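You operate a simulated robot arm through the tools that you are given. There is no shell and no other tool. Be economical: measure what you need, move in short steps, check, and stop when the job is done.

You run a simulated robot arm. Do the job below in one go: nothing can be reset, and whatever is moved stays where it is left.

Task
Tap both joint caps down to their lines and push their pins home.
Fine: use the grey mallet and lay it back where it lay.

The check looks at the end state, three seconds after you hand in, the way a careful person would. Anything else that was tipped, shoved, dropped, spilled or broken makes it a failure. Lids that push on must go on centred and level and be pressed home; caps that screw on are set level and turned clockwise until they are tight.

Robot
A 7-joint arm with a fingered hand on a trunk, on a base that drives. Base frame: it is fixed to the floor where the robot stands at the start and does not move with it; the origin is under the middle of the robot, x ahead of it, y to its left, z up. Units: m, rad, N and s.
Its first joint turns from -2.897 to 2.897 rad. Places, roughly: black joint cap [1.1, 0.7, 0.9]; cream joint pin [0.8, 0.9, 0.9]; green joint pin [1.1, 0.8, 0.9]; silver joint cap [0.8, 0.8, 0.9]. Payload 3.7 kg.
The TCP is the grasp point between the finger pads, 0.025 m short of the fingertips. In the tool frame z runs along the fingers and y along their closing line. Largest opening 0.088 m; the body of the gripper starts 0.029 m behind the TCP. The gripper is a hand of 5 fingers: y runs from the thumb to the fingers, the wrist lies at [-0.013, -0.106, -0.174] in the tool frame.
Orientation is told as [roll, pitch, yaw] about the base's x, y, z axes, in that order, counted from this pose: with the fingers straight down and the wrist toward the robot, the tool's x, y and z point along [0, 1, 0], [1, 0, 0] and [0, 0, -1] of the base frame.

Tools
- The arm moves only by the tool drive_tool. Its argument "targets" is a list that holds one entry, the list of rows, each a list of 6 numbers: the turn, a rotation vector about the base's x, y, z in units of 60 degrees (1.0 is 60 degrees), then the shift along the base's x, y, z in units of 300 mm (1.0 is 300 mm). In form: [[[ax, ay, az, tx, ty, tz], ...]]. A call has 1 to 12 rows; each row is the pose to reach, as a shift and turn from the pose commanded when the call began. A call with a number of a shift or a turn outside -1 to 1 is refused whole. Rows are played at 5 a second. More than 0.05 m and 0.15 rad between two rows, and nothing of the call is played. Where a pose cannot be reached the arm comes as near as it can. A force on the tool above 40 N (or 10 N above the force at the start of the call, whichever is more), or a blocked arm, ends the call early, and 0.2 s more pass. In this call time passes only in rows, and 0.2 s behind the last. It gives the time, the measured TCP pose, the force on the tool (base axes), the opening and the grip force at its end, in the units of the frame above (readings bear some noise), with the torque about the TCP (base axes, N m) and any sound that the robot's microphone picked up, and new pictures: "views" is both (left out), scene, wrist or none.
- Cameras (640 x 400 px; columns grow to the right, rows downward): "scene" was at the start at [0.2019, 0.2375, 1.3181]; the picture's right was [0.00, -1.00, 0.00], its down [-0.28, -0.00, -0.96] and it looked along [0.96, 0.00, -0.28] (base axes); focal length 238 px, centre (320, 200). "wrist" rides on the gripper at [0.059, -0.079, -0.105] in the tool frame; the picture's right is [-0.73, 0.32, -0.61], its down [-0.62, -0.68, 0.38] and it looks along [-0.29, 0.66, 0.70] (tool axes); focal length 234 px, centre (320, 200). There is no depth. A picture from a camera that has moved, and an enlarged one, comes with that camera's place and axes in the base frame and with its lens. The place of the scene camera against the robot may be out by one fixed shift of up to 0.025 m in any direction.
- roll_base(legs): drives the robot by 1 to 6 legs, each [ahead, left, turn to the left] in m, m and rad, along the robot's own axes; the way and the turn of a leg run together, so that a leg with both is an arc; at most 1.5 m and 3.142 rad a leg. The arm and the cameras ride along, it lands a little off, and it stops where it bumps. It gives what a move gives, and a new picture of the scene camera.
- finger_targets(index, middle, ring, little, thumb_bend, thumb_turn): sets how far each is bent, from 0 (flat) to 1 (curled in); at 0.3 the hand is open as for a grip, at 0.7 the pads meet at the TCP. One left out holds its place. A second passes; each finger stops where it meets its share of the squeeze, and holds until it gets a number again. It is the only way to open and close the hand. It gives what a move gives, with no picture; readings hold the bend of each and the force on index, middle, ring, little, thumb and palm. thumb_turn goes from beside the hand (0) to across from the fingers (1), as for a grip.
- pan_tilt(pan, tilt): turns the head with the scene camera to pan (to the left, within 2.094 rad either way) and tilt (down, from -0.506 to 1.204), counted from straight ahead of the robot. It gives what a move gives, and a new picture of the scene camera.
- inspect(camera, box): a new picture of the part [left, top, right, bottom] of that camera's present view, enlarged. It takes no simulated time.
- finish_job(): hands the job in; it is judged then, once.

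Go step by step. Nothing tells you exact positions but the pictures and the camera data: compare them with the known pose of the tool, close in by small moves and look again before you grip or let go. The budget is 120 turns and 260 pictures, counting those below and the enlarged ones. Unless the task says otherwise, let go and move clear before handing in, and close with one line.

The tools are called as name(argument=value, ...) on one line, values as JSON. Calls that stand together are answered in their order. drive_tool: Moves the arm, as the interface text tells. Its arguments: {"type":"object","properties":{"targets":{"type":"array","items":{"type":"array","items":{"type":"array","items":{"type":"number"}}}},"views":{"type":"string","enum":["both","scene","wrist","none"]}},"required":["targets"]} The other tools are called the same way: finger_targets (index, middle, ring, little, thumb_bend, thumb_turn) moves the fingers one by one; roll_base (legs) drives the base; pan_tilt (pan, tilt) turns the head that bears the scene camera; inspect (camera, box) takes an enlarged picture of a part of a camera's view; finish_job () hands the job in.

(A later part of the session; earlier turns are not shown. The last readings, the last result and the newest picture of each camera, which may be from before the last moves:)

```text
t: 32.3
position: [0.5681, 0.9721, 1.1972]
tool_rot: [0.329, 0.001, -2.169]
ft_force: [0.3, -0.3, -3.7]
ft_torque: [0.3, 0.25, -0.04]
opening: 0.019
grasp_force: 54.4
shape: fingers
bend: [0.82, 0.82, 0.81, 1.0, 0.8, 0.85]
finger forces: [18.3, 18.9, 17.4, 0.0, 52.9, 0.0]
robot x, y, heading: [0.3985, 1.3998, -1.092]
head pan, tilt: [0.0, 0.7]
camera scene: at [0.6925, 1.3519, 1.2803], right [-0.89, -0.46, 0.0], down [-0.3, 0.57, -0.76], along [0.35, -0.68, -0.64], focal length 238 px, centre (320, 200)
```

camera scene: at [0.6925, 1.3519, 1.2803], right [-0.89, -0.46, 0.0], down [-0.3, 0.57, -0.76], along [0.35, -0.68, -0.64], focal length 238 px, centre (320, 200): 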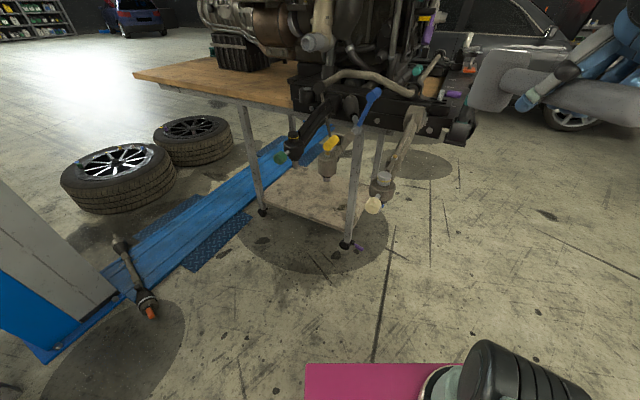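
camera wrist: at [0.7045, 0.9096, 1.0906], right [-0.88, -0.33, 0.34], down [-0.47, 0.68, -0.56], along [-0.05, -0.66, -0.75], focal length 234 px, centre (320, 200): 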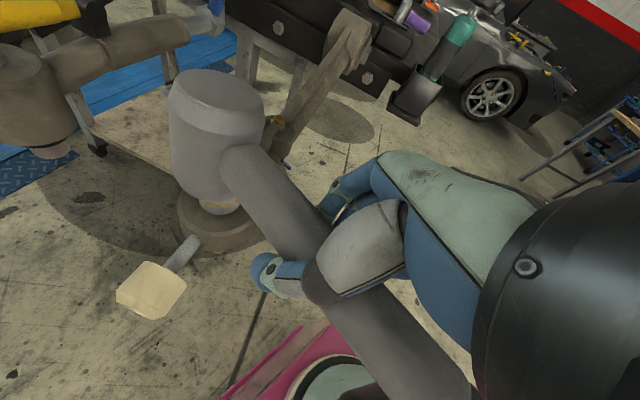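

From this stance I return the mallet to the silver cap, yawing back and stopping just above.

drive_tool(targets=[[[0, 0, 0.1, 0.06, -0.08, 0], [0, 0, 0.2, 0.12, -0.16, 0], [0, 0, 0.3, 0.18, -0.24, 0], [0, 0, 0.4, 0.25, -0.32, 0], [0, 0, 0.5, 0.32, -0.4, 0], [0, 0, 0.573, 0.38, -0.47, 0], [0, 0, 0.573, 0.38, -0.47, -0.15], [0, 0, 0.573, 0.38, -0.47, -0.3], [0, 0, 0.573, 0.38, -0.47, -0.45], [0, 0, 0.573, 0.38, -0.47, -0.59], [0, 0, 0.573, 0.38, -0.47, -0.68]]])

inspect(camera="scene", box=[330, 140, 450, 215])

```text
t: 34.7
position: [0.6831, 0.8325, 0.9921]
tool_rot: [0.33, -0.002, -1.569]
ft_force: [-0.3, 0.5, -4.1]
ft_torque: [0.09, 0.37, 0.03]
opening: 0.019
grasp_force: 53.3
shape: fingers
bend: [0.82, 0.82, 0.81, 1.0, 0.8, 0.85]
finger forces: [18.4, 18.4, 17.4, 0.0, 52.4, 0.0]
robot x, y, heading: [0.4032, 1.3976, -1.095]
head pan, tilt: [0.0, 0.7]
camera scene: at [0.6925, 1.3518, 1.2803], right [-0.89, -0.46, 0.0], down [-0.3, 0.57, -0.76], along [0.35, -0.68, -0.64], focal length 238 px, centre (320, 200)
camera wrist: at [0.7031, 0.9107, 1.1106], right [-0.88, -0.32, 0.34], down [-0.47, 0.68, -0.57], along [-0.05, -0.66, -0.75], focal length 234 px, centre (320, 200)
```

scene: 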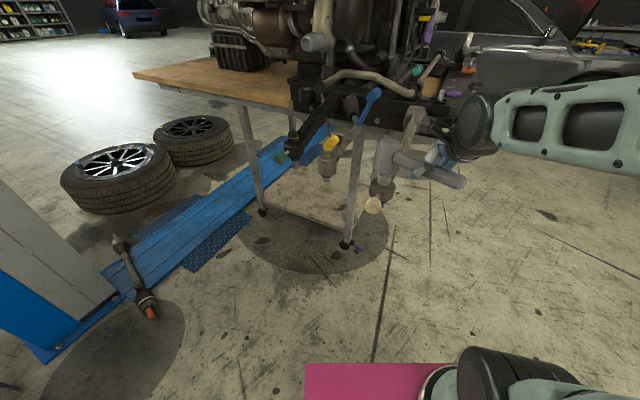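
wrist: 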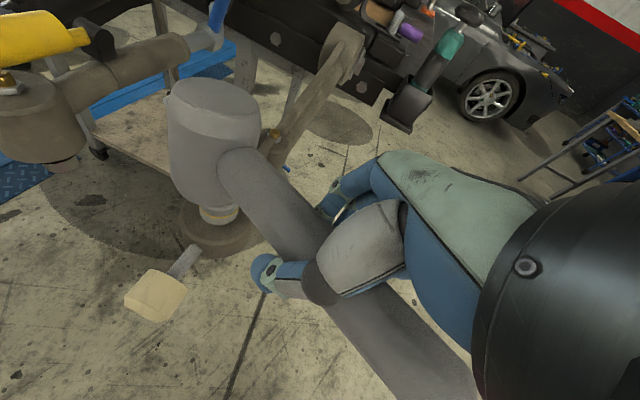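

```text
5.33 times, centred on (390, 178) of scene
camera zoom: at [0.6925, 1.3518, 1.2803], right [-0.89, -0.46, 0.0], down [-0.3, 0.57, -0.76], along [0.35, -0.68, -0.64], focal length 1272 px, centre (-53, 320)
```

zoom: 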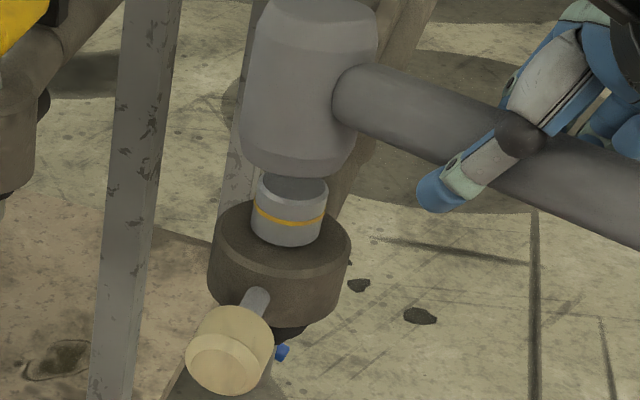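

Well centred. I press down slowly.

drive_tool(targets=[[[0, 0, 0, 0, 0, -0.03], [0, 0, 0, 0, 0, -0.055], [0, 0, 0, 0, 0, -0.065], [0, 0, 0, 0, 0, -0.075], [0, 0, 0, 0, 0, -0.085], [0, 0, 0, 0, 0, -0.095], [0, 0, 0, 0, 0, -0.105], [0, 0, 0, 0, 0, -0.115]]])

inspect(camera="scene", box=[330, 140, 450, 215])

```text
t: 36.5
position: [0.6821, 0.8316, 0.9592]
tool_rot: [0.33, -0.002, -1.57]
ft_force: [-5.1, 7.8, 11.2]
ft_torque: [-0.21, -0.65, 0.34]
opening: 0.0176
grasp_force: 49.1
shape: fingers
bend: [0.83, 0.83, 0.81, 1.0, 0.82, 0.86]
finger forces: [17.7, 15.6, 15.8, 0.0, 49.0, 0.0]
robot x, y, heading: [0.3979, 1.3983, -1.091]
head pan, tilt: [0.0, 0.7]
camera scene: at [0.692, 1.3525, 1.2804], right [-0.89, -0.46, 0.0], down [-0.3, 0.57, -0.77], along [0.35, -0.68, -0.64], focal length 238 px, centre (320, 200)
camera wrist: at [0.7042, 0.911, 1.0769], right [-0.88, -0.32, 0.34], down [-0.47, 0.68, -0.57], along [-0.05, -0.66, -0.75], focal length 234 px, centre (320, 200)
```

scene: 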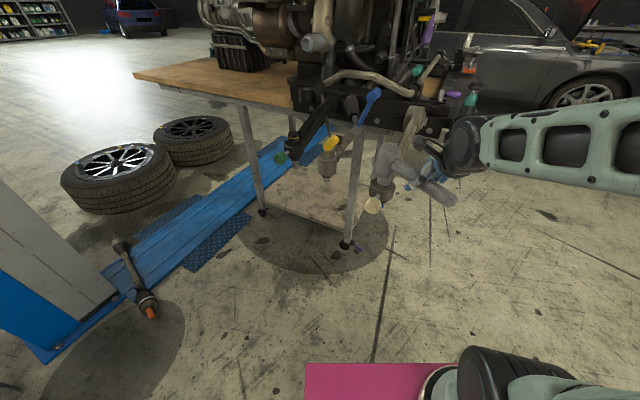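
wrist: 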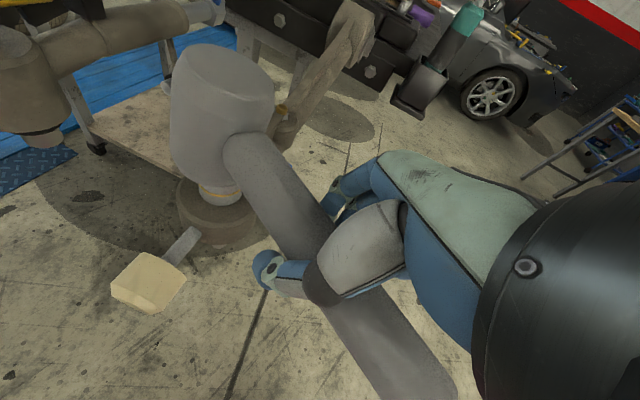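

```text
5.33 times, centred on (390, 178) of scene
camera zoom: at [0.692, 1.3525, 1.2804], right [-0.89, -0.46, 0.0], down [-0.3, 0.57, -0.77], along [0.35, -0.68, -0.64], focal length 1272 px, centre (-53, 320)
```

zoom: 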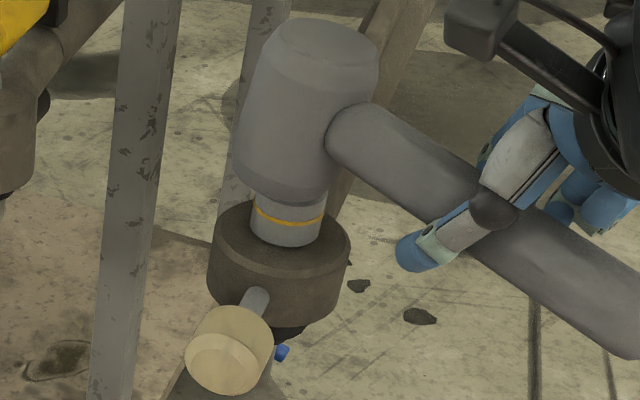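

The mallet pivoted in the grip rather than the cap moving, so it needs real taps. I lift, re-level the head and look.

drive_tool(targets=[[[0, 0, 0, 0, 0, 0.08], [0, 0.1, 0, 0, 0, 0.18], [0, 0.22, 0, 0, 0, 0.25]]])

inspect(camera="scene", box=[330, 120, 450, 195])

```text
t: 37.3
position: [0.6815, 0.8318, 1.0316]
tool_rot: [0.099, -0.002, -1.57]
ft_force: [-0.2, 0.4, -3.9]
ft_torque: [0.09, 0.35, 0.01]
opening: 0.0183
grasp_force: 51.2
shape: fingers
bend: [0.82, 0.82, 0.81, 1.0, 0.81, 0.85]
finger forces: [17.7, 18.2, 16.6, 0.0, 49.9, 0.0]
robot x, y, heading: [0.4011, 1.3984, -1.092]
head pan, tilt: [0.0, 0.7]
camera scene: at [0.6925, 1.3517, 1.2803], right [-0.89, -0.46, 0.0], down [-0.3, 0.57, -0.76], along [0.35, -0.68, -0.64], focal length 238 px, centre (320, 200)
camera wrist: at [0.7302, 0.9107, 1.1416], right [-0.78, -0.32, 0.53], down [-0.58, 0.68, -0.44], along [-0.22, -0.66, -0.72], focal length 234 px, centre (320, 200)
```

scene: 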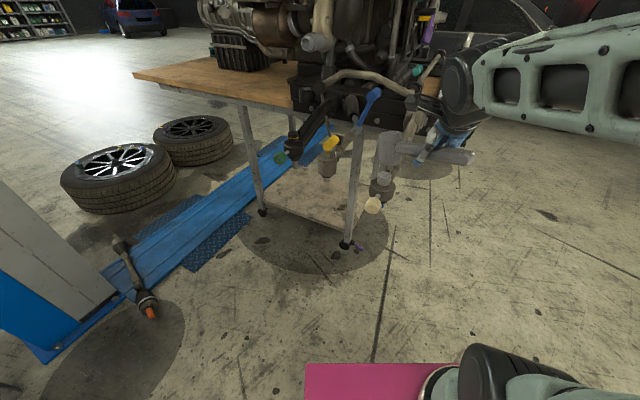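
wrist: 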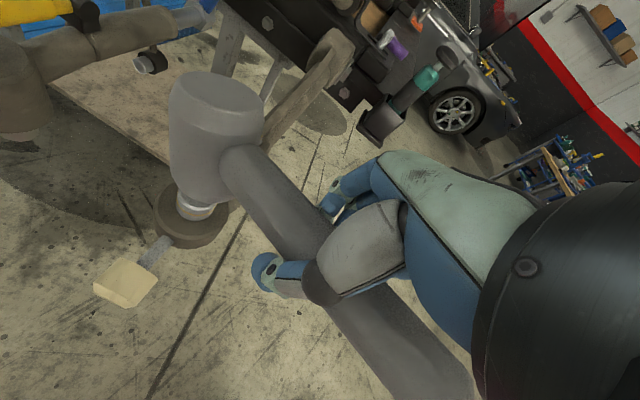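

```text
5.33 times, centred on (390, 158) of scene
camera zoom: at [0.6925, 1.3517, 1.2803], right [-0.89, -0.46, 0.0], down [-0.3, 0.57, -0.76], along [0.35, -0.68, -0.64], focal length 1272 px, centre (-53, 427)
```

zoom: 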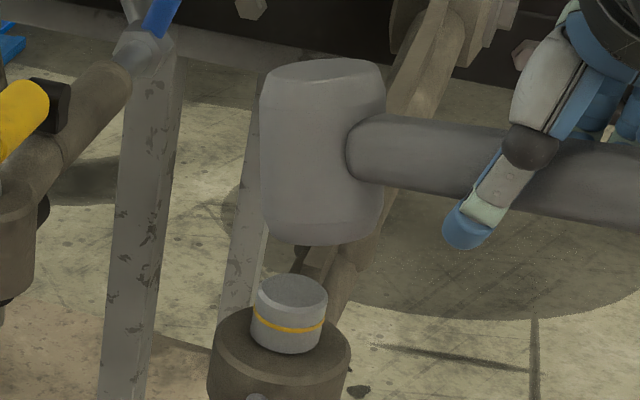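

I level the head a bit more and give a trial tap.

drive_tool(targets=[[[0, -0.14, 0, 0.005, 0, 0], [0, -0.14, 0, 0.005, 0, 0.03], [0, -0.14, 0, 0.005, 0, -0.1], [0, -0.14, 0, 0.005, 0, -0.25], [0, -0.14, 0, 0.005, 0, -0.1], [0, -0.14, 0, 0.005, 0, 0]]])

inspect(camera="scene", box=[330, 120, 450, 195])

```text
t: 38.7
position: [0.6816, 0.8332, 1.0332]
tool_rot: [0.244, 0.001, -1.57]
ft_force: [-0.2, -0.1, -4.0]
ft_torque: [0.11, 0.3, 0.0]
opening: 0.0184
grasp_force: 50.9
shape: fingers
bend: [0.82, 0.82, 0.81, 1.0, 0.81, 0.85]
finger forces: [18.0, 18.3, 17.3, 0.0, 49.0, 0.0]
robot x, y, heading: [0.398, 1.4002, -1.094]
head pan, tilt: [0.0, 0.7]
camera scene: at [0.6925, 1.3518, 1.2803], right [-0.89, -0.46, 0.0], down [-0.3, 0.57, -0.76], along [0.35, -0.68, -0.64], focal length 238 px, centre (320, 200)
camera wrist: at [0.7136, 0.9116, 1.1481], right [-0.85, -0.32, 0.41], down [-0.51, 0.68, -0.52], along [-0.11, -0.66, -0.75], focal length 234 px, centre (320, 200)
```

scene: 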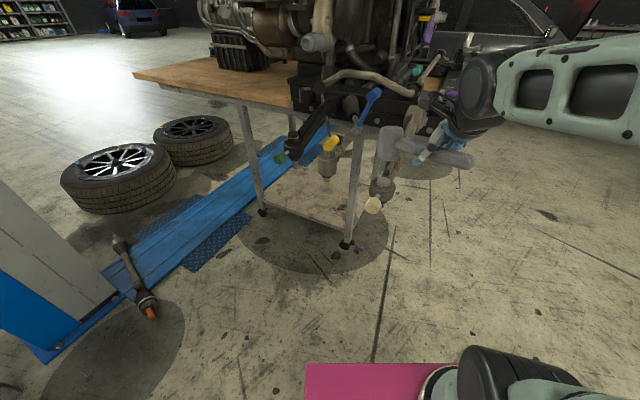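
wrist: 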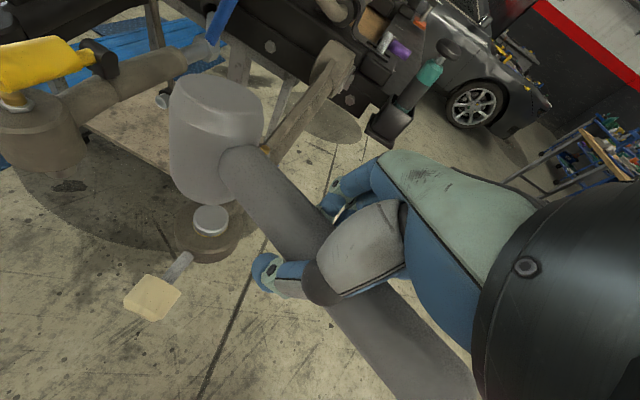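

```text
5.33 times, centred on (390, 158) of scene
camera zoom: at [0.6925, 1.3518, 1.2803], right [-0.89, -0.46, 0.0], down [-0.3, 0.57, -0.76], along [0.35, -0.68, -0.64], focal length 1272 px, centre (-53, 427)
```

zoom: 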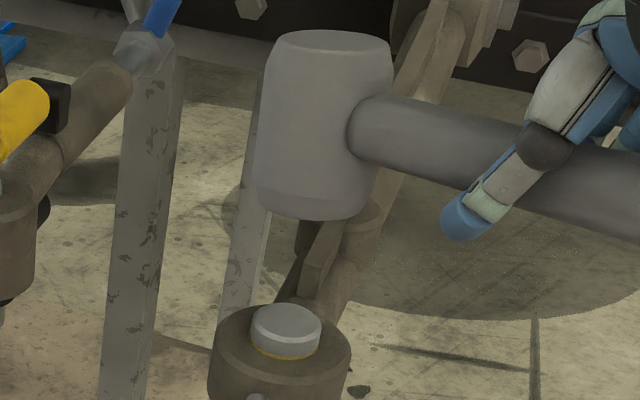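

The tap drove the silver cap down markedly. I look closely at the line.

inspect(camera="scene", box=[364, 170, 404, 195])

inspect(camera="wrist", box=[160, 190, 260, 275])

```text
16.00 times, centred on (384, 182) of scene
camera zoom: at [0.6925, 1.3518, 1.2803], right [-0.89, -0.46, 0.0], down [-0.3, 0.57, -0.76], along [0.35, -0.68, -0.64], focal length 3815 px, centre (-704, 480)
```

zoom: 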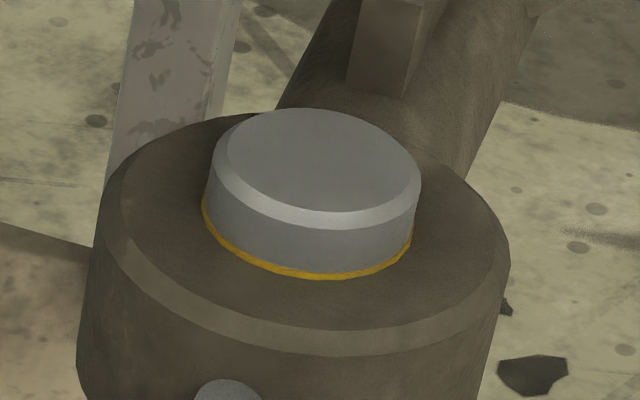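

```text
4.71 times, centred on (210, 232) of wrist
camera zoom: at [0.7136, 0.9116, 1.1481], right [-0.85, -0.32, 0.41], down [-0.51, 0.68, -0.52], along [-0.11, -0.66, -0.75], focal length 1102 px, centre (838, 47)
```

zoom: 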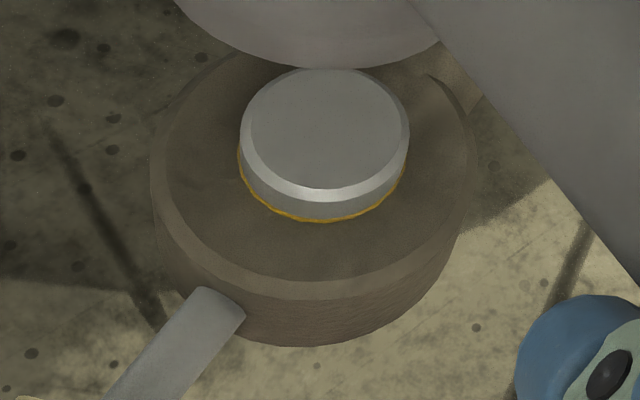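

The silver cap now sits right at its line. Next the cream pin, head centre about (0.773, 0.881, 0.882); I bring the mallet head round to its left side.

drive_tool(targets=[[[0, 0, 0, 0, 0.12, 0], [0, 0, 0, 0, 0.24, 0], [0, 0, 0, 0, 0.36, 0], [0, 0, 0, 0, 0.48, -0.03], [0, 0, 0, 0, 0.48, -0.15], [0, 0, 0, 0, 0.48, -0.27], [0, 0, 0, 0, 0.48, -0.39], [0, 0, 0, 0, 0.48, -0.477]]])

inspect(camera="scene", box=[330, 150, 450, 225])

```text
t: 40.5
position: [0.7015, 0.9685, 0.9235]
tool_rot: [0.243, 0.0, -1.568]
ft_force: [0.5, 0.3, -4.2]
ft_torque: [0.11, 0.41, 0.03]
opening: 0.0183
grasp_force: 51.1
shape: fingers
bend: [0.82, 0.82, 0.81, 1.0, 0.81, 0.85]
finger forces: [17.8, 17.8, 17.1, 0.0, 49.6, 0.0]
out of reach, approached as far as the arm can: row 7, 8
robot x, y, heading: [0.397, 1.4024, -1.093]
head pan, tilt: [0.0, 0.7]
camera scene: at [0.6925, 1.3518, 1.2802], right [-0.89, -0.46, 0.0], down [-0.3, 0.57, -0.76], along [0.35, -0.68, -0.64], focal length 238 px, centre (320, 200)
camera wrist: at [0.7335, 1.047, 1.0395], right [-0.85, -0.32, 0.41], down [-0.51, 0.68, -0.52], along [-0.11, -0.66, -0.75], focal length 234 px, centre (320, 200)
```

scene: 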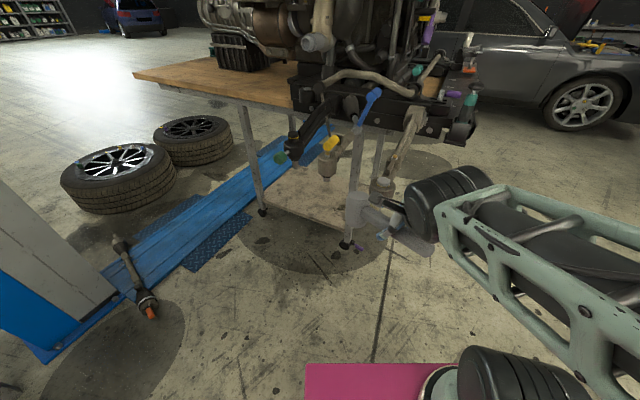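
wrist: 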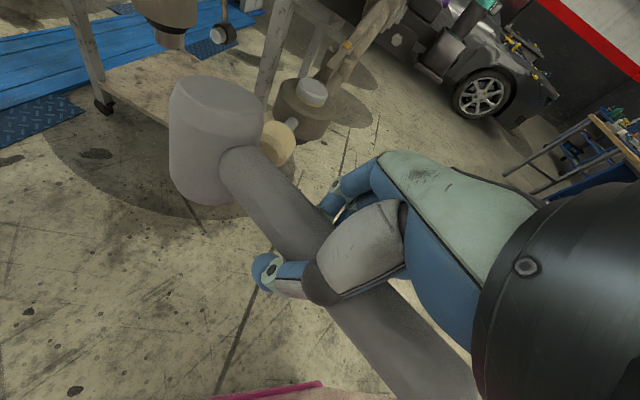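

```text
5.33 times, centred on (390, 188) of scene
camera zoom: at [0.6925, 1.3518, 1.2802], right [-0.89, -0.46, 0.0], down [-0.3, 0.57, -0.76], along [0.35, -0.68, -0.64], focal length 1272 px, centre (-53, 267)
```

zoom: 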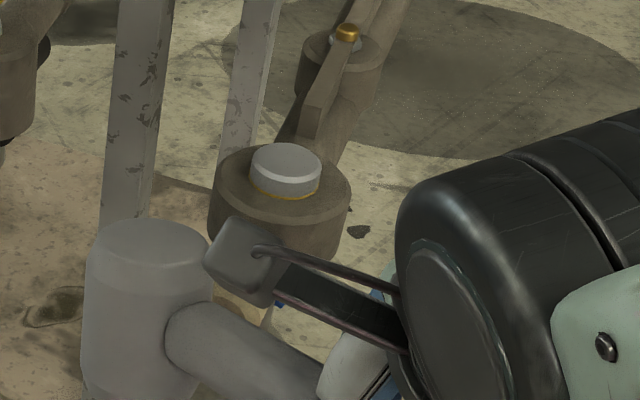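

The arm is again cramped. I raise a little and back the base off by 0.25 m for more reach.

drive_tool(targets=[[[0, 0, 0, 0, 0, 0.15], [0, 0, 0, 0, 0, 0.3]]], views="none")

roll_base(legs=[[-0.25, 0, 0]])

```text
t: 41.1
position: [0.7034, 0.9662, 1.0142]
tool_rot: [0.244, -0.001, -1.57]
ft_force: [-0.1, -0.8, -4.1]
ft_torque: [0.09, 0.32, 0.0]
opening: 0.0179
grasp_force: 50.5
shape: fingers
bend: [0.82, 0.82, 0.81, 1.0, 0.81, 0.85]
finger forces: [18.0, 17.6, 16.8, 0.1, 48.8, 0.0]
robot x, y, heading: [0.397, 1.3998, -1.091]
head pan, tilt: [0.0, 0.7]
```

```text
t: 43.0
position: [0.5868, 1.1937, 1.0143]
tool_rot: [0.246, -0.001, -1.567]
ft_force: [-0.1, -0.2, -3.5]
ft_torque: [0.08, 0.37, 0.03]
opening: 0.0183
grasp_force: 50.7
shape: fingers
bend: [0.82, 0.82, 0.81, 1.0, 0.81, 0.85]
finger forces: [17.8, 17.6, 16.6, 0.0, 48.9, 0.0]
robot x, y, heading: [0.2789, 1.6251, -1.089]
head pan, tilt: [0.0, 0.7]
camera scene: at [0.5752, 1.578, 1.2803], right [-0.89, -0.46, 0.0], down [-0.3, 0.57, -0.76], along [0.35, -0.68, -0.64], focal length 238 px, centre (320, 200)
```

scene: 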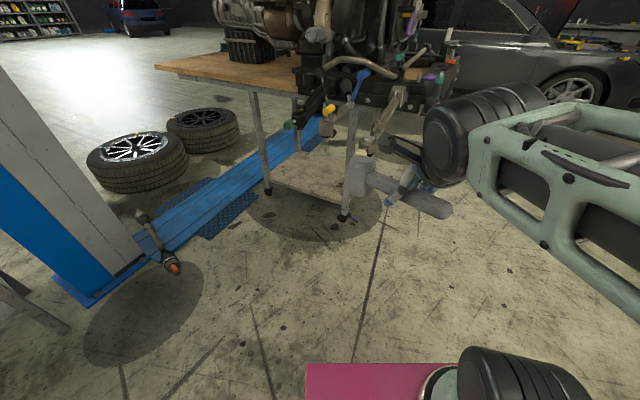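

Now I bring the mallet head down beside the pin, about 3 cm short of it.

drive_tool(targets=[[[0, 0, 0, 0.06, -0.1, -0.06], [0, 0, 0, 0.12, -0.2, -0.13], [0, 0, 0, 0.18, -0.31, -0.2], [0, 0, 0, 0.24, -0.42, -0.27], [0, 0, 0, 0.28, -0.53, -0.34], [0, 0, 0, 0.3, -0.64, -0.4], [0, 0, 0, 0.319, -0.73, -0.414]]])

inspect(camera="scene", box=[310, 110, 430, 185])

inspect(camera="wrist", box=[140, 50, 380, 200])

```text
t: 44.5
position: [0.6826, 0.9734, 0.89]
tool_rot: [0.247, -0.001, -1.567]
ft_force: [0.2, -0.2, -3.9]
ft_torque: [0.06, 0.33, 0.04]
opening: 0.0179
grasp_force: 51.2
shape: fingers
bend: [0.82, 0.82, 0.81, 1.0, 0.81, 0.85]
finger forces: [17.5, 18.3, 16.4, 0.0, 49.9, 0.1]
robot x, y, heading: [0.2843, 1.6254, -1.091]
head pan, tilt: [0.0, 0.7]
camera scene: at [0.5749, 1.5781, 1.2803], right [-0.89, -0.46, 0.0], down [-0.3, 0.57, -0.77], along [0.35, -0.68, -0.64], focal length 238 px, centre (320, 200)
camera wrist: at [0.714, 1.0527, 1.006], right [-0.85, -0.33, 0.41], down [-0.51, 0.68, -0.52], along [-0.11, -0.66, -0.74], focal length 234 px, centre (320, 200)
```

scene: 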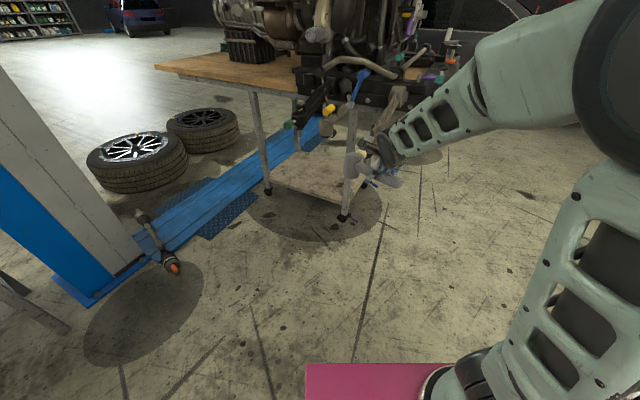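
wrist: 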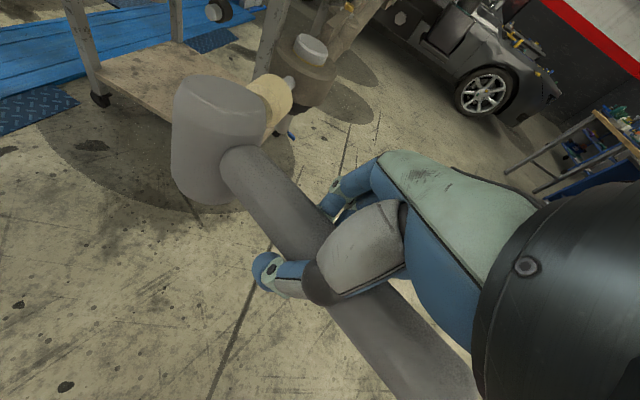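

```text
5.33 times, centred on (370, 148) of scene
camera zoom: at [0.5749, 1.5781, 1.2803], right [-0.89, -0.46, 0.0], down [-0.3, 0.57, -0.77], along [0.35, -0.68, -0.64], focal length 1272 px, centre (53, 480)
```

zoom: 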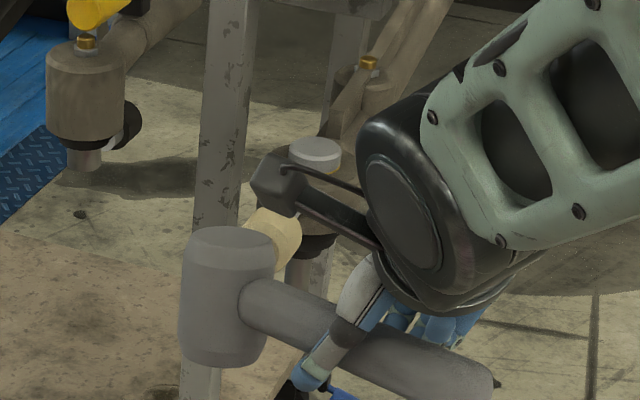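

```text
2.67 times, centred on (260, 125) of wrist
camera zoom: at [0.714, 1.0527, 1.006], right [-0.85, -0.33, 0.41], down [-0.51, 0.68, -0.52], along [-0.11, -0.66, -0.74], focal length 624 px, centre (480, 400)
```

zoom: 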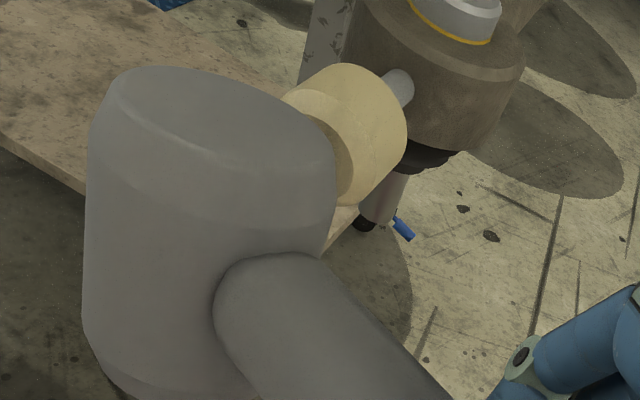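

The barrel is in line with the pin face. I push in -y slowly.

drive_tool(targets=[[[0, 0, 0, 0, -0.06, 0], [0, 0, 0, 0, -0.1, 0], [0, 0, 0, 0, -0.12, 0], [0, 0, 0, 0, -0.14, 0], [0, 0, 0, 0, -0.16, 0], [0, 0, 0, 0, -0.18, 0], [0, 0, 0, 0, -0.2, 0]]])

inspect(camera="wrist", box=[140, 20, 380, 170])

```text
t: 46.1
position: [0.6812, 0.9151, 0.8898]
tool_rot: [0.242, 0.0, -1.567]
ft_force: [-10.0, 15.0, -0.9]
ft_torque: [-0.2, -0.04, 1.0]
opening: 0.0184
grasp_force: 58.5
shape: fingers
bend: [0.82, 0.82, 0.83, 1.0, 0.76, 0.89]
finger forces: [8.6, 22.1, 26.5, 0.0, 60.0, 0.0]
robot x, y, heading: [0.2808, 1.6269, -1.095]
head pan, tilt: [0.0, 0.7]
camera scene: at [0.5747, 1.5786, 1.2804], right [-0.89, -0.46, 0.0], down [-0.3, 0.57, -0.77], along [0.35, -0.68, -0.64], focal length 238 px, centre (320, 200)
camera wrist: at [0.713, 0.9935, 1.006], right [-0.85, -0.33, 0.41], down [-0.51, 0.68, -0.52], along [-0.11, -0.66, -0.75], focal length 234 px, centre (320, 200)
```

scene: 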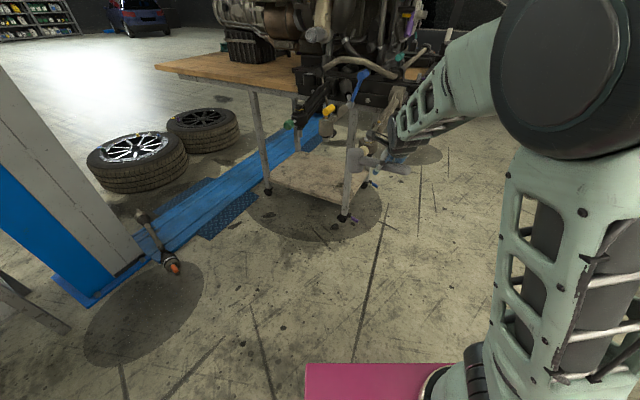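
wrist: 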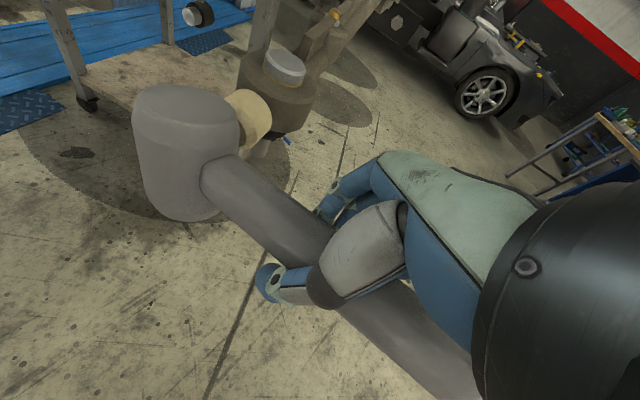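

```text
2.67 times, centred on (260, 95) of wrist
camera zoom: at [0.713, 0.9935, 1.006], right [-0.85, -0.33, 0.41], down [-0.51, 0.68, -0.52], along [-0.11, -0.66, -0.75], focal length 624 px, centre (480, 480)
```

zoom: 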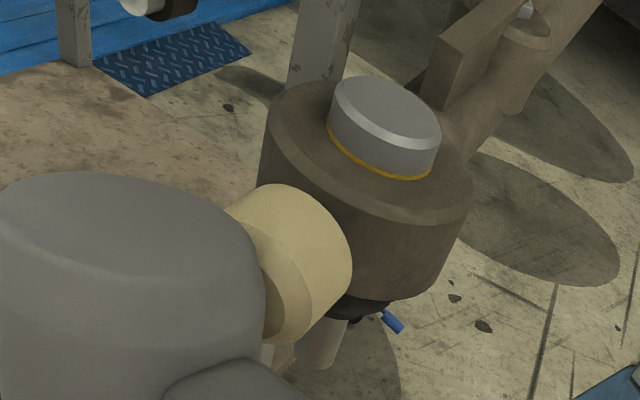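

The pin appears to be in, its head against the housing. I back off and check.

drive_tool(targets=[[[0, 0, 0, 0, 0.1, 0], [0, 0, 0, 0, 0.2, 0], [0, 0, 0, -0.1, 0.3, 0.1], [0, 0, 0, -0.2, 0.35, 0.2]]])

inspect(camera="scene", box=[340, 130, 400, 168])

inspect(camera="wrist", box=[200, 0, 360, 100])

```text
refused: row 3 steps farther than a row can; nothing moved
```

```text
10.53 times, centred on (370, 149) of scene
camera zoom: at [0.5747, 1.5786, 1.2804], right [-0.89, -0.46, 0.0], down [-0.3, 0.57, -0.77], along [0.35, -0.68, -0.64], focal length 2510 px, centre (-206, 737)
```

zoom: 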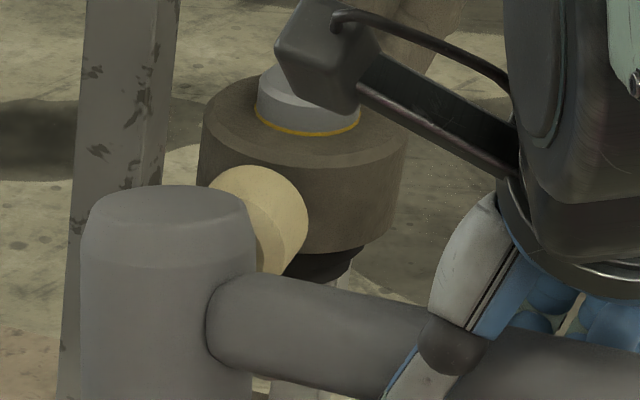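

```text
4.00 times, centred on (280, 50) of wrist
camera zoom: at [0.713, 0.9935, 1.006], right [-0.85, -0.33, 0.41], down [-0.51, 0.68, -0.52], along [-0.11, -0.66, -0.75], focal length 937 px, centre (480, 800)
```

zoom: 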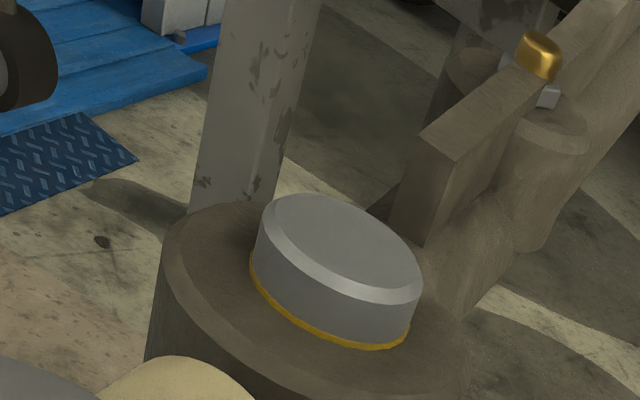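

The line sits at the rim. Backing off with smaller steps.

drive_tool(targets=[[[0, 0, 0, 0, 0.1, 0], [0, 0, 0, 0, 0.2, 0], [0, 0, 0, -0.06, 0.3, 0.06], [0, 0, 0, -0.12, 0.36, 0.16], [0, 0, 0, -0.18, 0.4, 0.3], [0, 0, 0, -0.18, 0.4, 0.44]]])

inspect(camera="scene", box=[340, 130, 400, 168])

inspect(camera="scene", box=[270, 90, 350, 140])

```text
t: 47.5
position: [0.6283, 1.0346, 1.0207]
tool_rot: [0.246, 0.0, -1.568]
ft_force: [0.6, 0.3, -3.8]
ft_torque: [0.05, 0.31, 0.0]
opening: 0.0176
grasp_force: 51.5
shape: fingers
bend: [0.82, 0.82, 0.82, 1.0, 0.8, 0.86]
finger forces: [18.0, 18.6, 17.0, 0.0, 49.0, 0.0]
robot x, y, heading: [0.2831, 1.6298, -1.089]
head pan, tilt: [0.0, 0.7]
camera scene: at [0.5752, 1.5779, 1.2802], right [-0.89, -0.46, 0.0], down [-0.3, 0.57, -0.76], along [0.35, -0.68, -0.64], focal length 238 px, centre (320, 200)
camera wrist: at [0.6592, 1.1138, 1.1367], right [-0.85, -0.33, 0.41], down [-0.51, 0.68, -0.52], along [-0.11, -0.66, -0.75], focal length 234 px, centre (320, 200)
```

scene: 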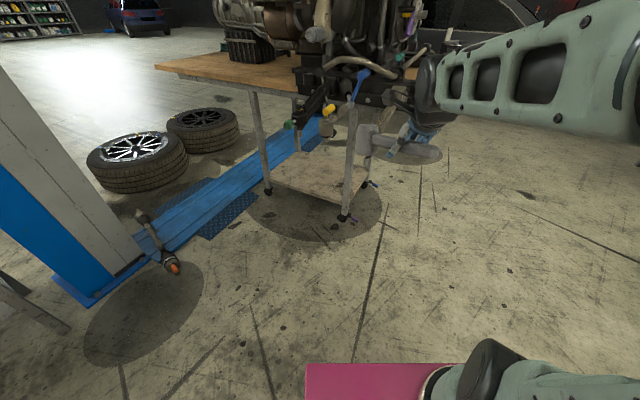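
wrist: 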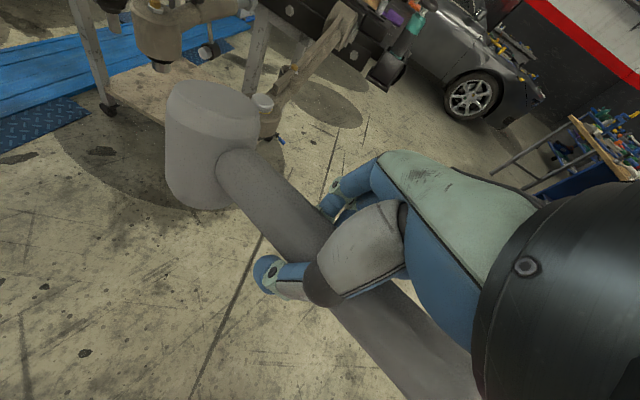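

```text
10.53 times, centred on (370, 149) of scene
camera zoom: at [0.5752, 1.5779, 1.2802], right [-0.89, -0.46, 0.0], down [-0.3, 0.57, -0.76], along [0.35, -0.68, -0.64], focal length 2510 px, centre (-206, 737)
```

zoom: 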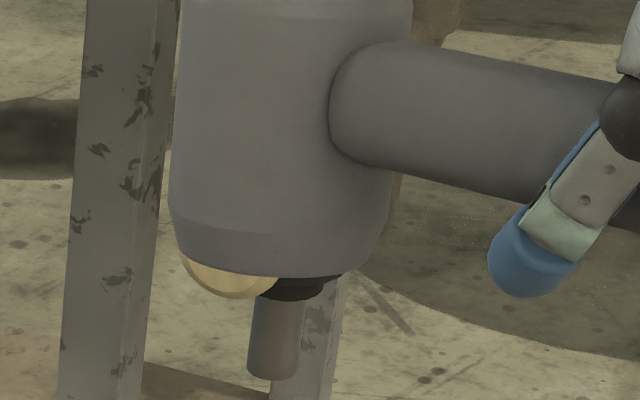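

```text
8.00 times, centred on (310, 115) of scene
camera zoom: at [0.5752, 1.5779, 1.2802], right [-0.89, -0.46, 0.0], down [-0.3, 0.57, -0.76], along [0.35, -0.68, -0.64], focal length 1908 px, centre (400, 880)
```

zoom: 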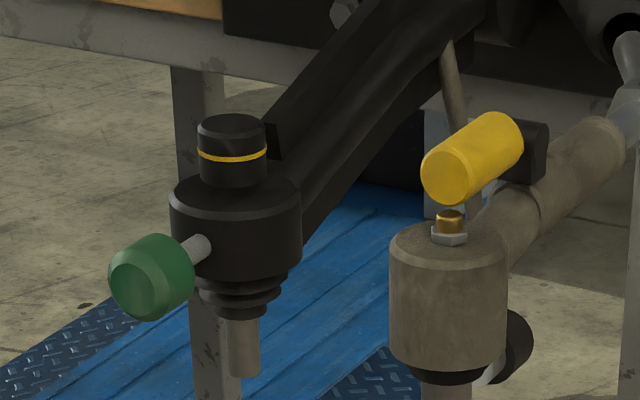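

The tap-and-push worked on the first joint; now the black one. I'll stand left of it, around (1.30, 1.46) facing the joint, carrying the mallet high.

drive_tool(targets=[[[0, 0, 0, 0, 0.05, 0.15], [0, 0, 0, 0, 0.1, 0.3], [0, 0, 0, 0, 0.1, 0.45], [0, 0, 0, 0, 0.1, 0.6]]], views="none")

inspect(camera="scene", box=[340, 130, 400, 168])

roll_base(legs=[[0, 0, -0.91]])

```text
t: 48.5
position: [0.6275, 1.0642, 1.2046]
tool_rot: [0.248, 0.0, -1.57]
ft_force: [0.0, 0.7, -4.1]
ft_torque: [0.07, 0.36, 0.0]
opening: 0.0175
grasp_force: 50.7
shape: fingers
bend: [0.82, 0.82, 0.82, 1.0, 0.8, 0.86]
finger forces: [18.1, 17.8, 16.5, 0.0, 49.1, 0.1]
robot x, y, heading: [0.283, 1.6293, -1.09]
head pan, tilt: [0.0, 0.7]
```

```text
10.53 times, centred on (370, 149) of scene
camera zoom: at [0.5753, 1.5779, 1.2802], right [-0.89, -0.46, 0.0], down [-0.3, 0.57, -0.76], along [0.35, -0.68, -0.64], focal length 2510 px, centre (-206, 737)
```

zoom: 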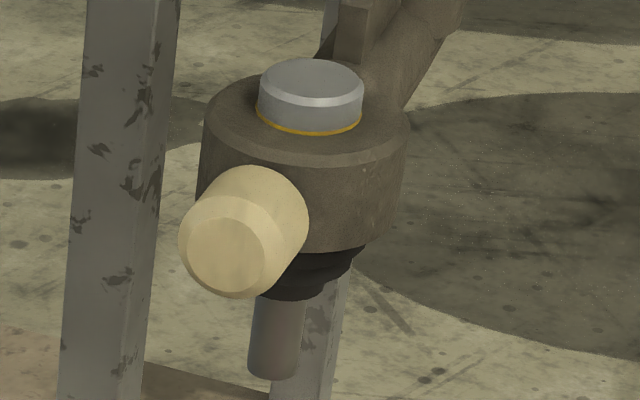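

```text
t: 51.3
position: [0.0481, 1.008, 1.2031]
tool_rot: [0.246, -0.001, -2.481]
ft_force: [-0.1, 0.1, -3.9]
ft_torque: [0.3, 0.12, -0.02]
opening: 0.0176
grasp_force: 49.2
shape: fingers
bend: [0.82, 0.82, 0.82, 1.0, 0.8, 0.86]
finger forces: [17.4, 17.7, 15.7, 0.0, 47.4, 0.1]
robot x, y, heading: [0.2809, 1.6253, -2.004]
head pan, tilt: [0.0, 0.7]
camera scene: at [0.4168, 1.3757, 1.2803], right [-0.91, 0.42, 0.0], down [0.27, 0.58, -0.76], along [-0.32, -0.69, -0.64], focal length 238 px, centre (320, 200)
```

scene: 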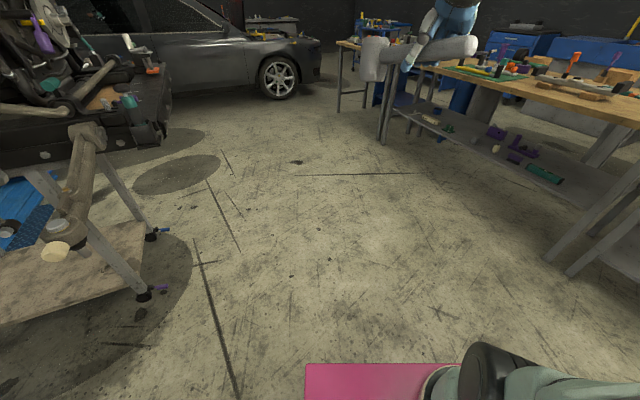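

I check the cream pin from this side before driving on.

inspect(camera="scene", box=[20, 200, 100, 270])

roll_base(legs=[[0, 0.994, 0], [-0.268, 0, 0]])

```text
5.71 times, centred on (60, 235) of scene
camera zoom: at [0.4168, 1.3757, 1.2803], right [-0.91, 0.42, 0.0], down [0.27, 0.58, -0.76], along [-0.32, -0.69, -0.64], focal length 1362 px, centre (1806, 0)
```

zoom: 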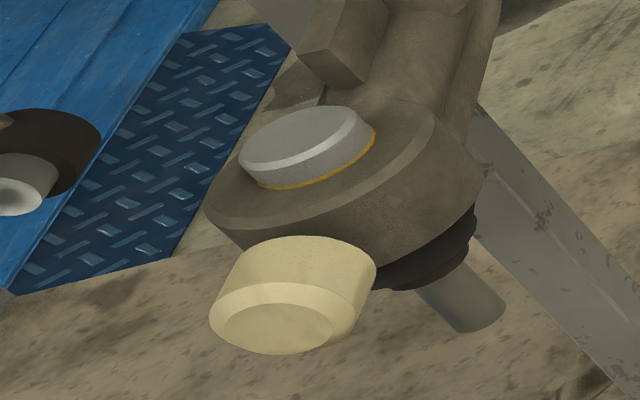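

```text
t: 58.0
position: [1.0756, 0.8277, 1.2028]
tool_rot: [0.246, 0.001, -2.484]
ft_force: [-0.4, -1.0, -4.5]
ft_torque: [0.32, 0.15, 0.01]
opening: 0.017
grasp_force: 49.1
shape: fingers
bend: [0.82, 0.82, 0.82, 1.0, 0.8, 0.86]
finger forces: [17.4, 17.8, 15.6, 0.0, 47.4, 0.0]
robot x, y, heading: [1.3136, 1.4433, -2.005]
head pan, tilt: [0.0, 0.7]
camera scene: at [1.4462, 1.1924, 1.2803], right [-0.91, 0.42, 0.0], down [0.27, 0.58, -0.76], along [-0.32, -0.69, -0.64], focal length 238 px, centre (320, 200)
```

scene: 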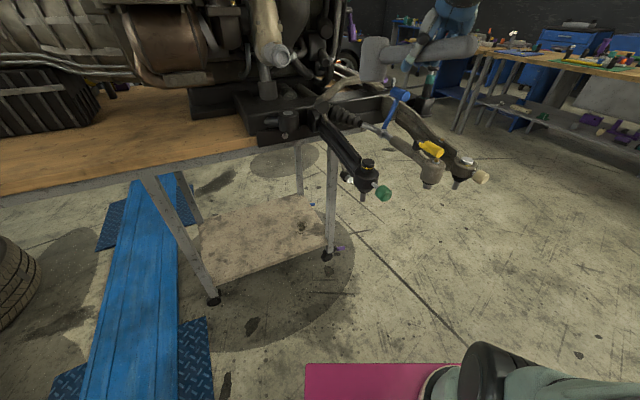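

Cream pin is home against its housing. Now a closer look at the black joint and the mallet from here.

inspect(camera="scene", box=[320, 130, 480, 230])

inspect(camera="scene", box=[330, 0, 490, 100])

inspect(camera="wrist", box=[0, 0, 640, 400])

```text
4.00 times, centred on (400, 180) of scene
camera zoom: at [1.4462, 1.1924, 1.2803], right [-0.91, 0.42, 0.0], down [0.27, 0.58, -0.76], along [-0.32, -0.69, -0.64], focal length 954 px, centre (0, 280)
```

zoom: 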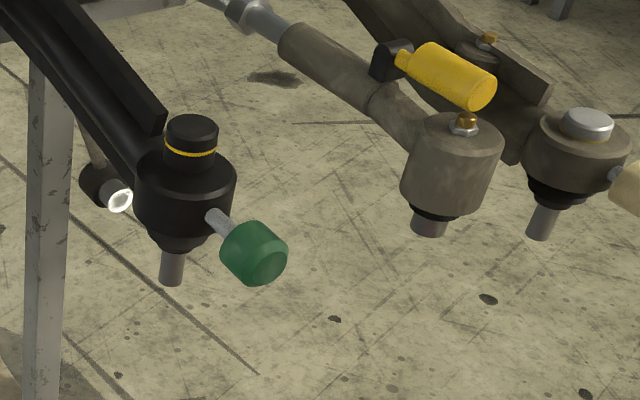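

```text
4.00 times, centred on (410, 50) of scene
camera zoom: at [1.4462, 1.1924, 1.2803], right [-0.91, 0.42, 0.0], down [0.27, 0.58, -0.76], along [-0.32, -0.69, -0.64], focal length 954 px, centre (-40, 800)
```

zoom: 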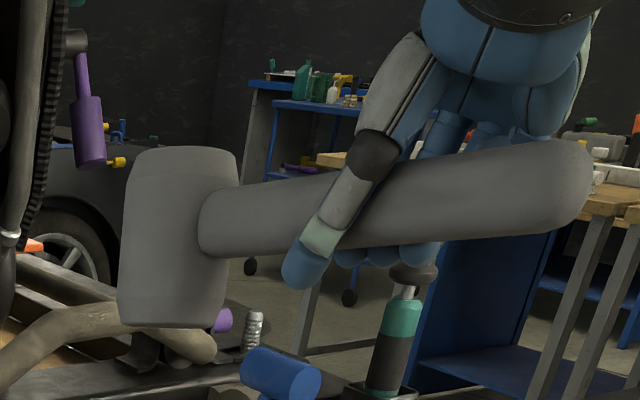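

```text
1.00 times, centred on (320, 200) of wrist (not enlarged: the box is as wide or as high as the picture)
camera zoom: at [1.1579, 0.85, 1.3187], right [-0.78, 0.48, 0.41], down [0.23, 0.82, -0.52], along [-0.59, -0.31, -0.75], focal length 234 px, centre (320, 200)
```

zoom: 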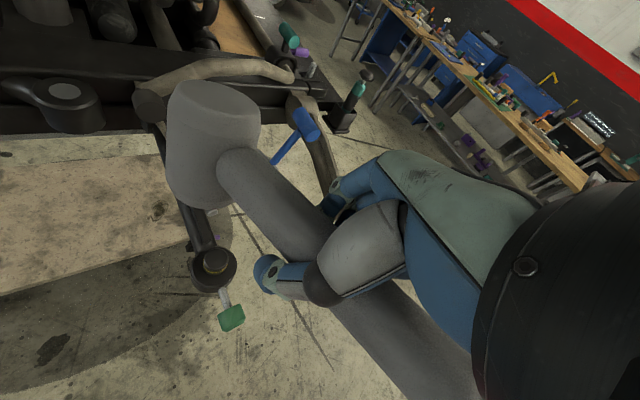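

Cap top is at about (1.098, 0.742, 0.956), with a flange of similar height right behind it toward -y. I'll strike with the head centre biased about 1.2 cm to +y to stay clear of the flange; moving in above.

drive_tool(targets=[[[-0.04, -0.02, 0, -0.03, 0.03, -0.12], [-0.086, -0.041, 0, -0.05, 0.047, -0.26], [-0.086, -0.041, 0, -0.05, 0.047, -0.4], [-0.086, -0.041, 0, -0.05, 0.047, -0.527]]])

inspect(camera="scene", box=[310, 100, 470, 200])

inspect(camera="wrist", box=[120, 60, 320, 260])

```text
t: 59.0
position: [1.0579, 0.842, 1.0428]
tool_rot: [0.344, -0.022, -2.487]
ft_force: [-0.8, 0.4, -3.8]
ft_torque: [0.32, 0.15, 0.01]
opening: 0.0171
grasp_force: 48.3
shape: fingers
bend: [0.82, 0.82, 0.82, 1.0, 0.8, 0.86]
finger forces: [17.3, 16.9, 16.0, 0.1, 47.2, 0.0]
robot x, y, heading: [1.3119, 1.4436, -2.011]
head pan, tilt: [0.0, 0.7]
camera scene: at [1.4462, 1.1925, 1.2803], right [-0.91, 0.42, 0.0], down [0.27, 0.58, -0.76], along [-0.32, -0.69, -0.64], focal length 238 px, centre (320, 200)
camera wrist: at [1.1362, 0.8758, 1.1595], right [-0.79, 0.51, 0.33], down [0.25, 0.77, -0.59], along [-0.56, -0.38, -0.74], focal length 234 px, centre (320, 200)
```

scene: 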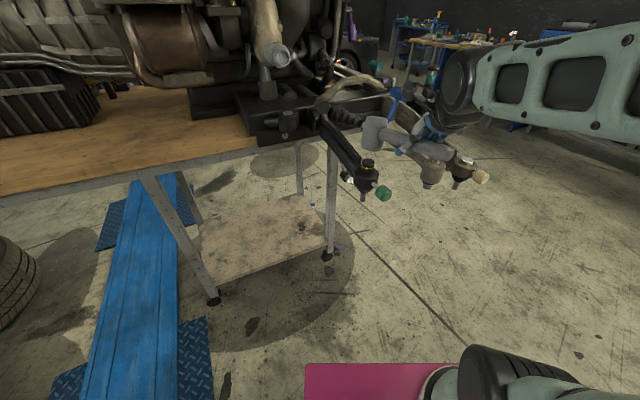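
wrist: 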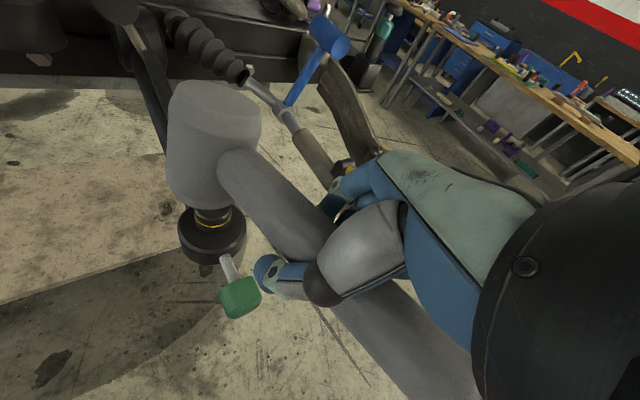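

```text
4.00 times, centred on (390, 150) of scene
camera zoom: at [1.4462, 1.1925, 1.2803], right [-0.91, 0.42, 0.0], down [0.27, 0.58, -0.76], along [-0.32, -0.69, -0.64], focal length 954 px, centre (40, 400)
```

zoom: 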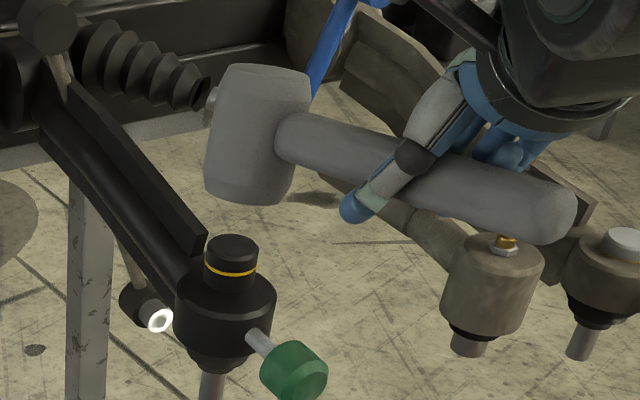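

```text
2.00 times, centred on (220, 160) of wrist
camera zoom: at [1.1362, 0.8758, 1.1595], right [-0.79, 0.51, 0.33], down [0.25, 0.77, -0.59], along [-0.56, -0.38, -0.74], focal length 468 px, centre (520, 280)
```

zoom: 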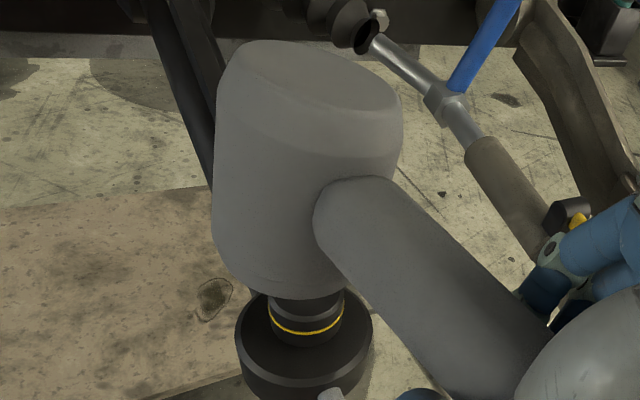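

Clearances look fine and the head is biased as wanted. I give a first moderate tap.

drive_tool(targets=[[[0, 0, 0, 0, 0, 0.1], [0, 0, 0, 0, 0, -0.04], [0, 0, 0, 0, 0, -0.2], [0, 0, 0, 0, 0, -0.05], [0, 0, 0, 0, 0, 0.08]]], views="none")

inspect(camera="scene", box=[340, 140, 410, 210])

```text
t: 60.2
position: [1.0601, 0.8406, 1.0703]
tool_rot: [0.341, -0.022, -2.487]
ft_force: [0.0, 0.0, -3.3]
ft_torque: [0.3, 0.16, -0.04]
opening: 0.0167
grasp_force: 48.6
shape: fingers
bend: [0.82, 0.82, 0.82, 1.0, 0.81, 0.86]
finger forces: [18.3, 16.7, 15.1, 0.0, 47.0, 0.0]
robot x, y, heading: [1.3141, 1.4394, -2.01]
head pan, tilt: [0.0, 0.7]
```

```text
5.71 times, centred on (375, 175) of scene
camera zoom: at [1.4461, 1.1924, 1.2802], right [-0.91, 0.42, 0.0], down [0.27, 0.58, -0.76], along [-0.32, -0.69, -0.64], focal length 1362 px, centre (6, 343)
```

zoom: 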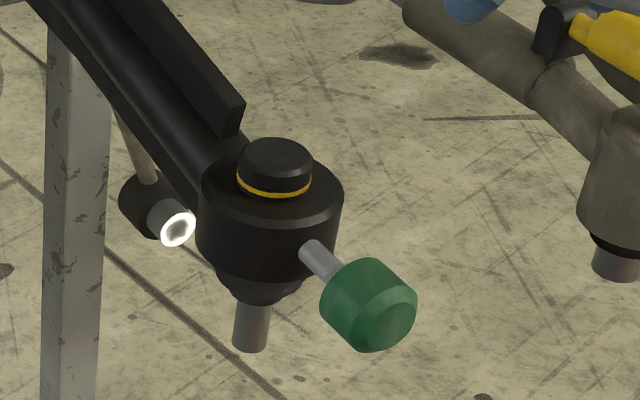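

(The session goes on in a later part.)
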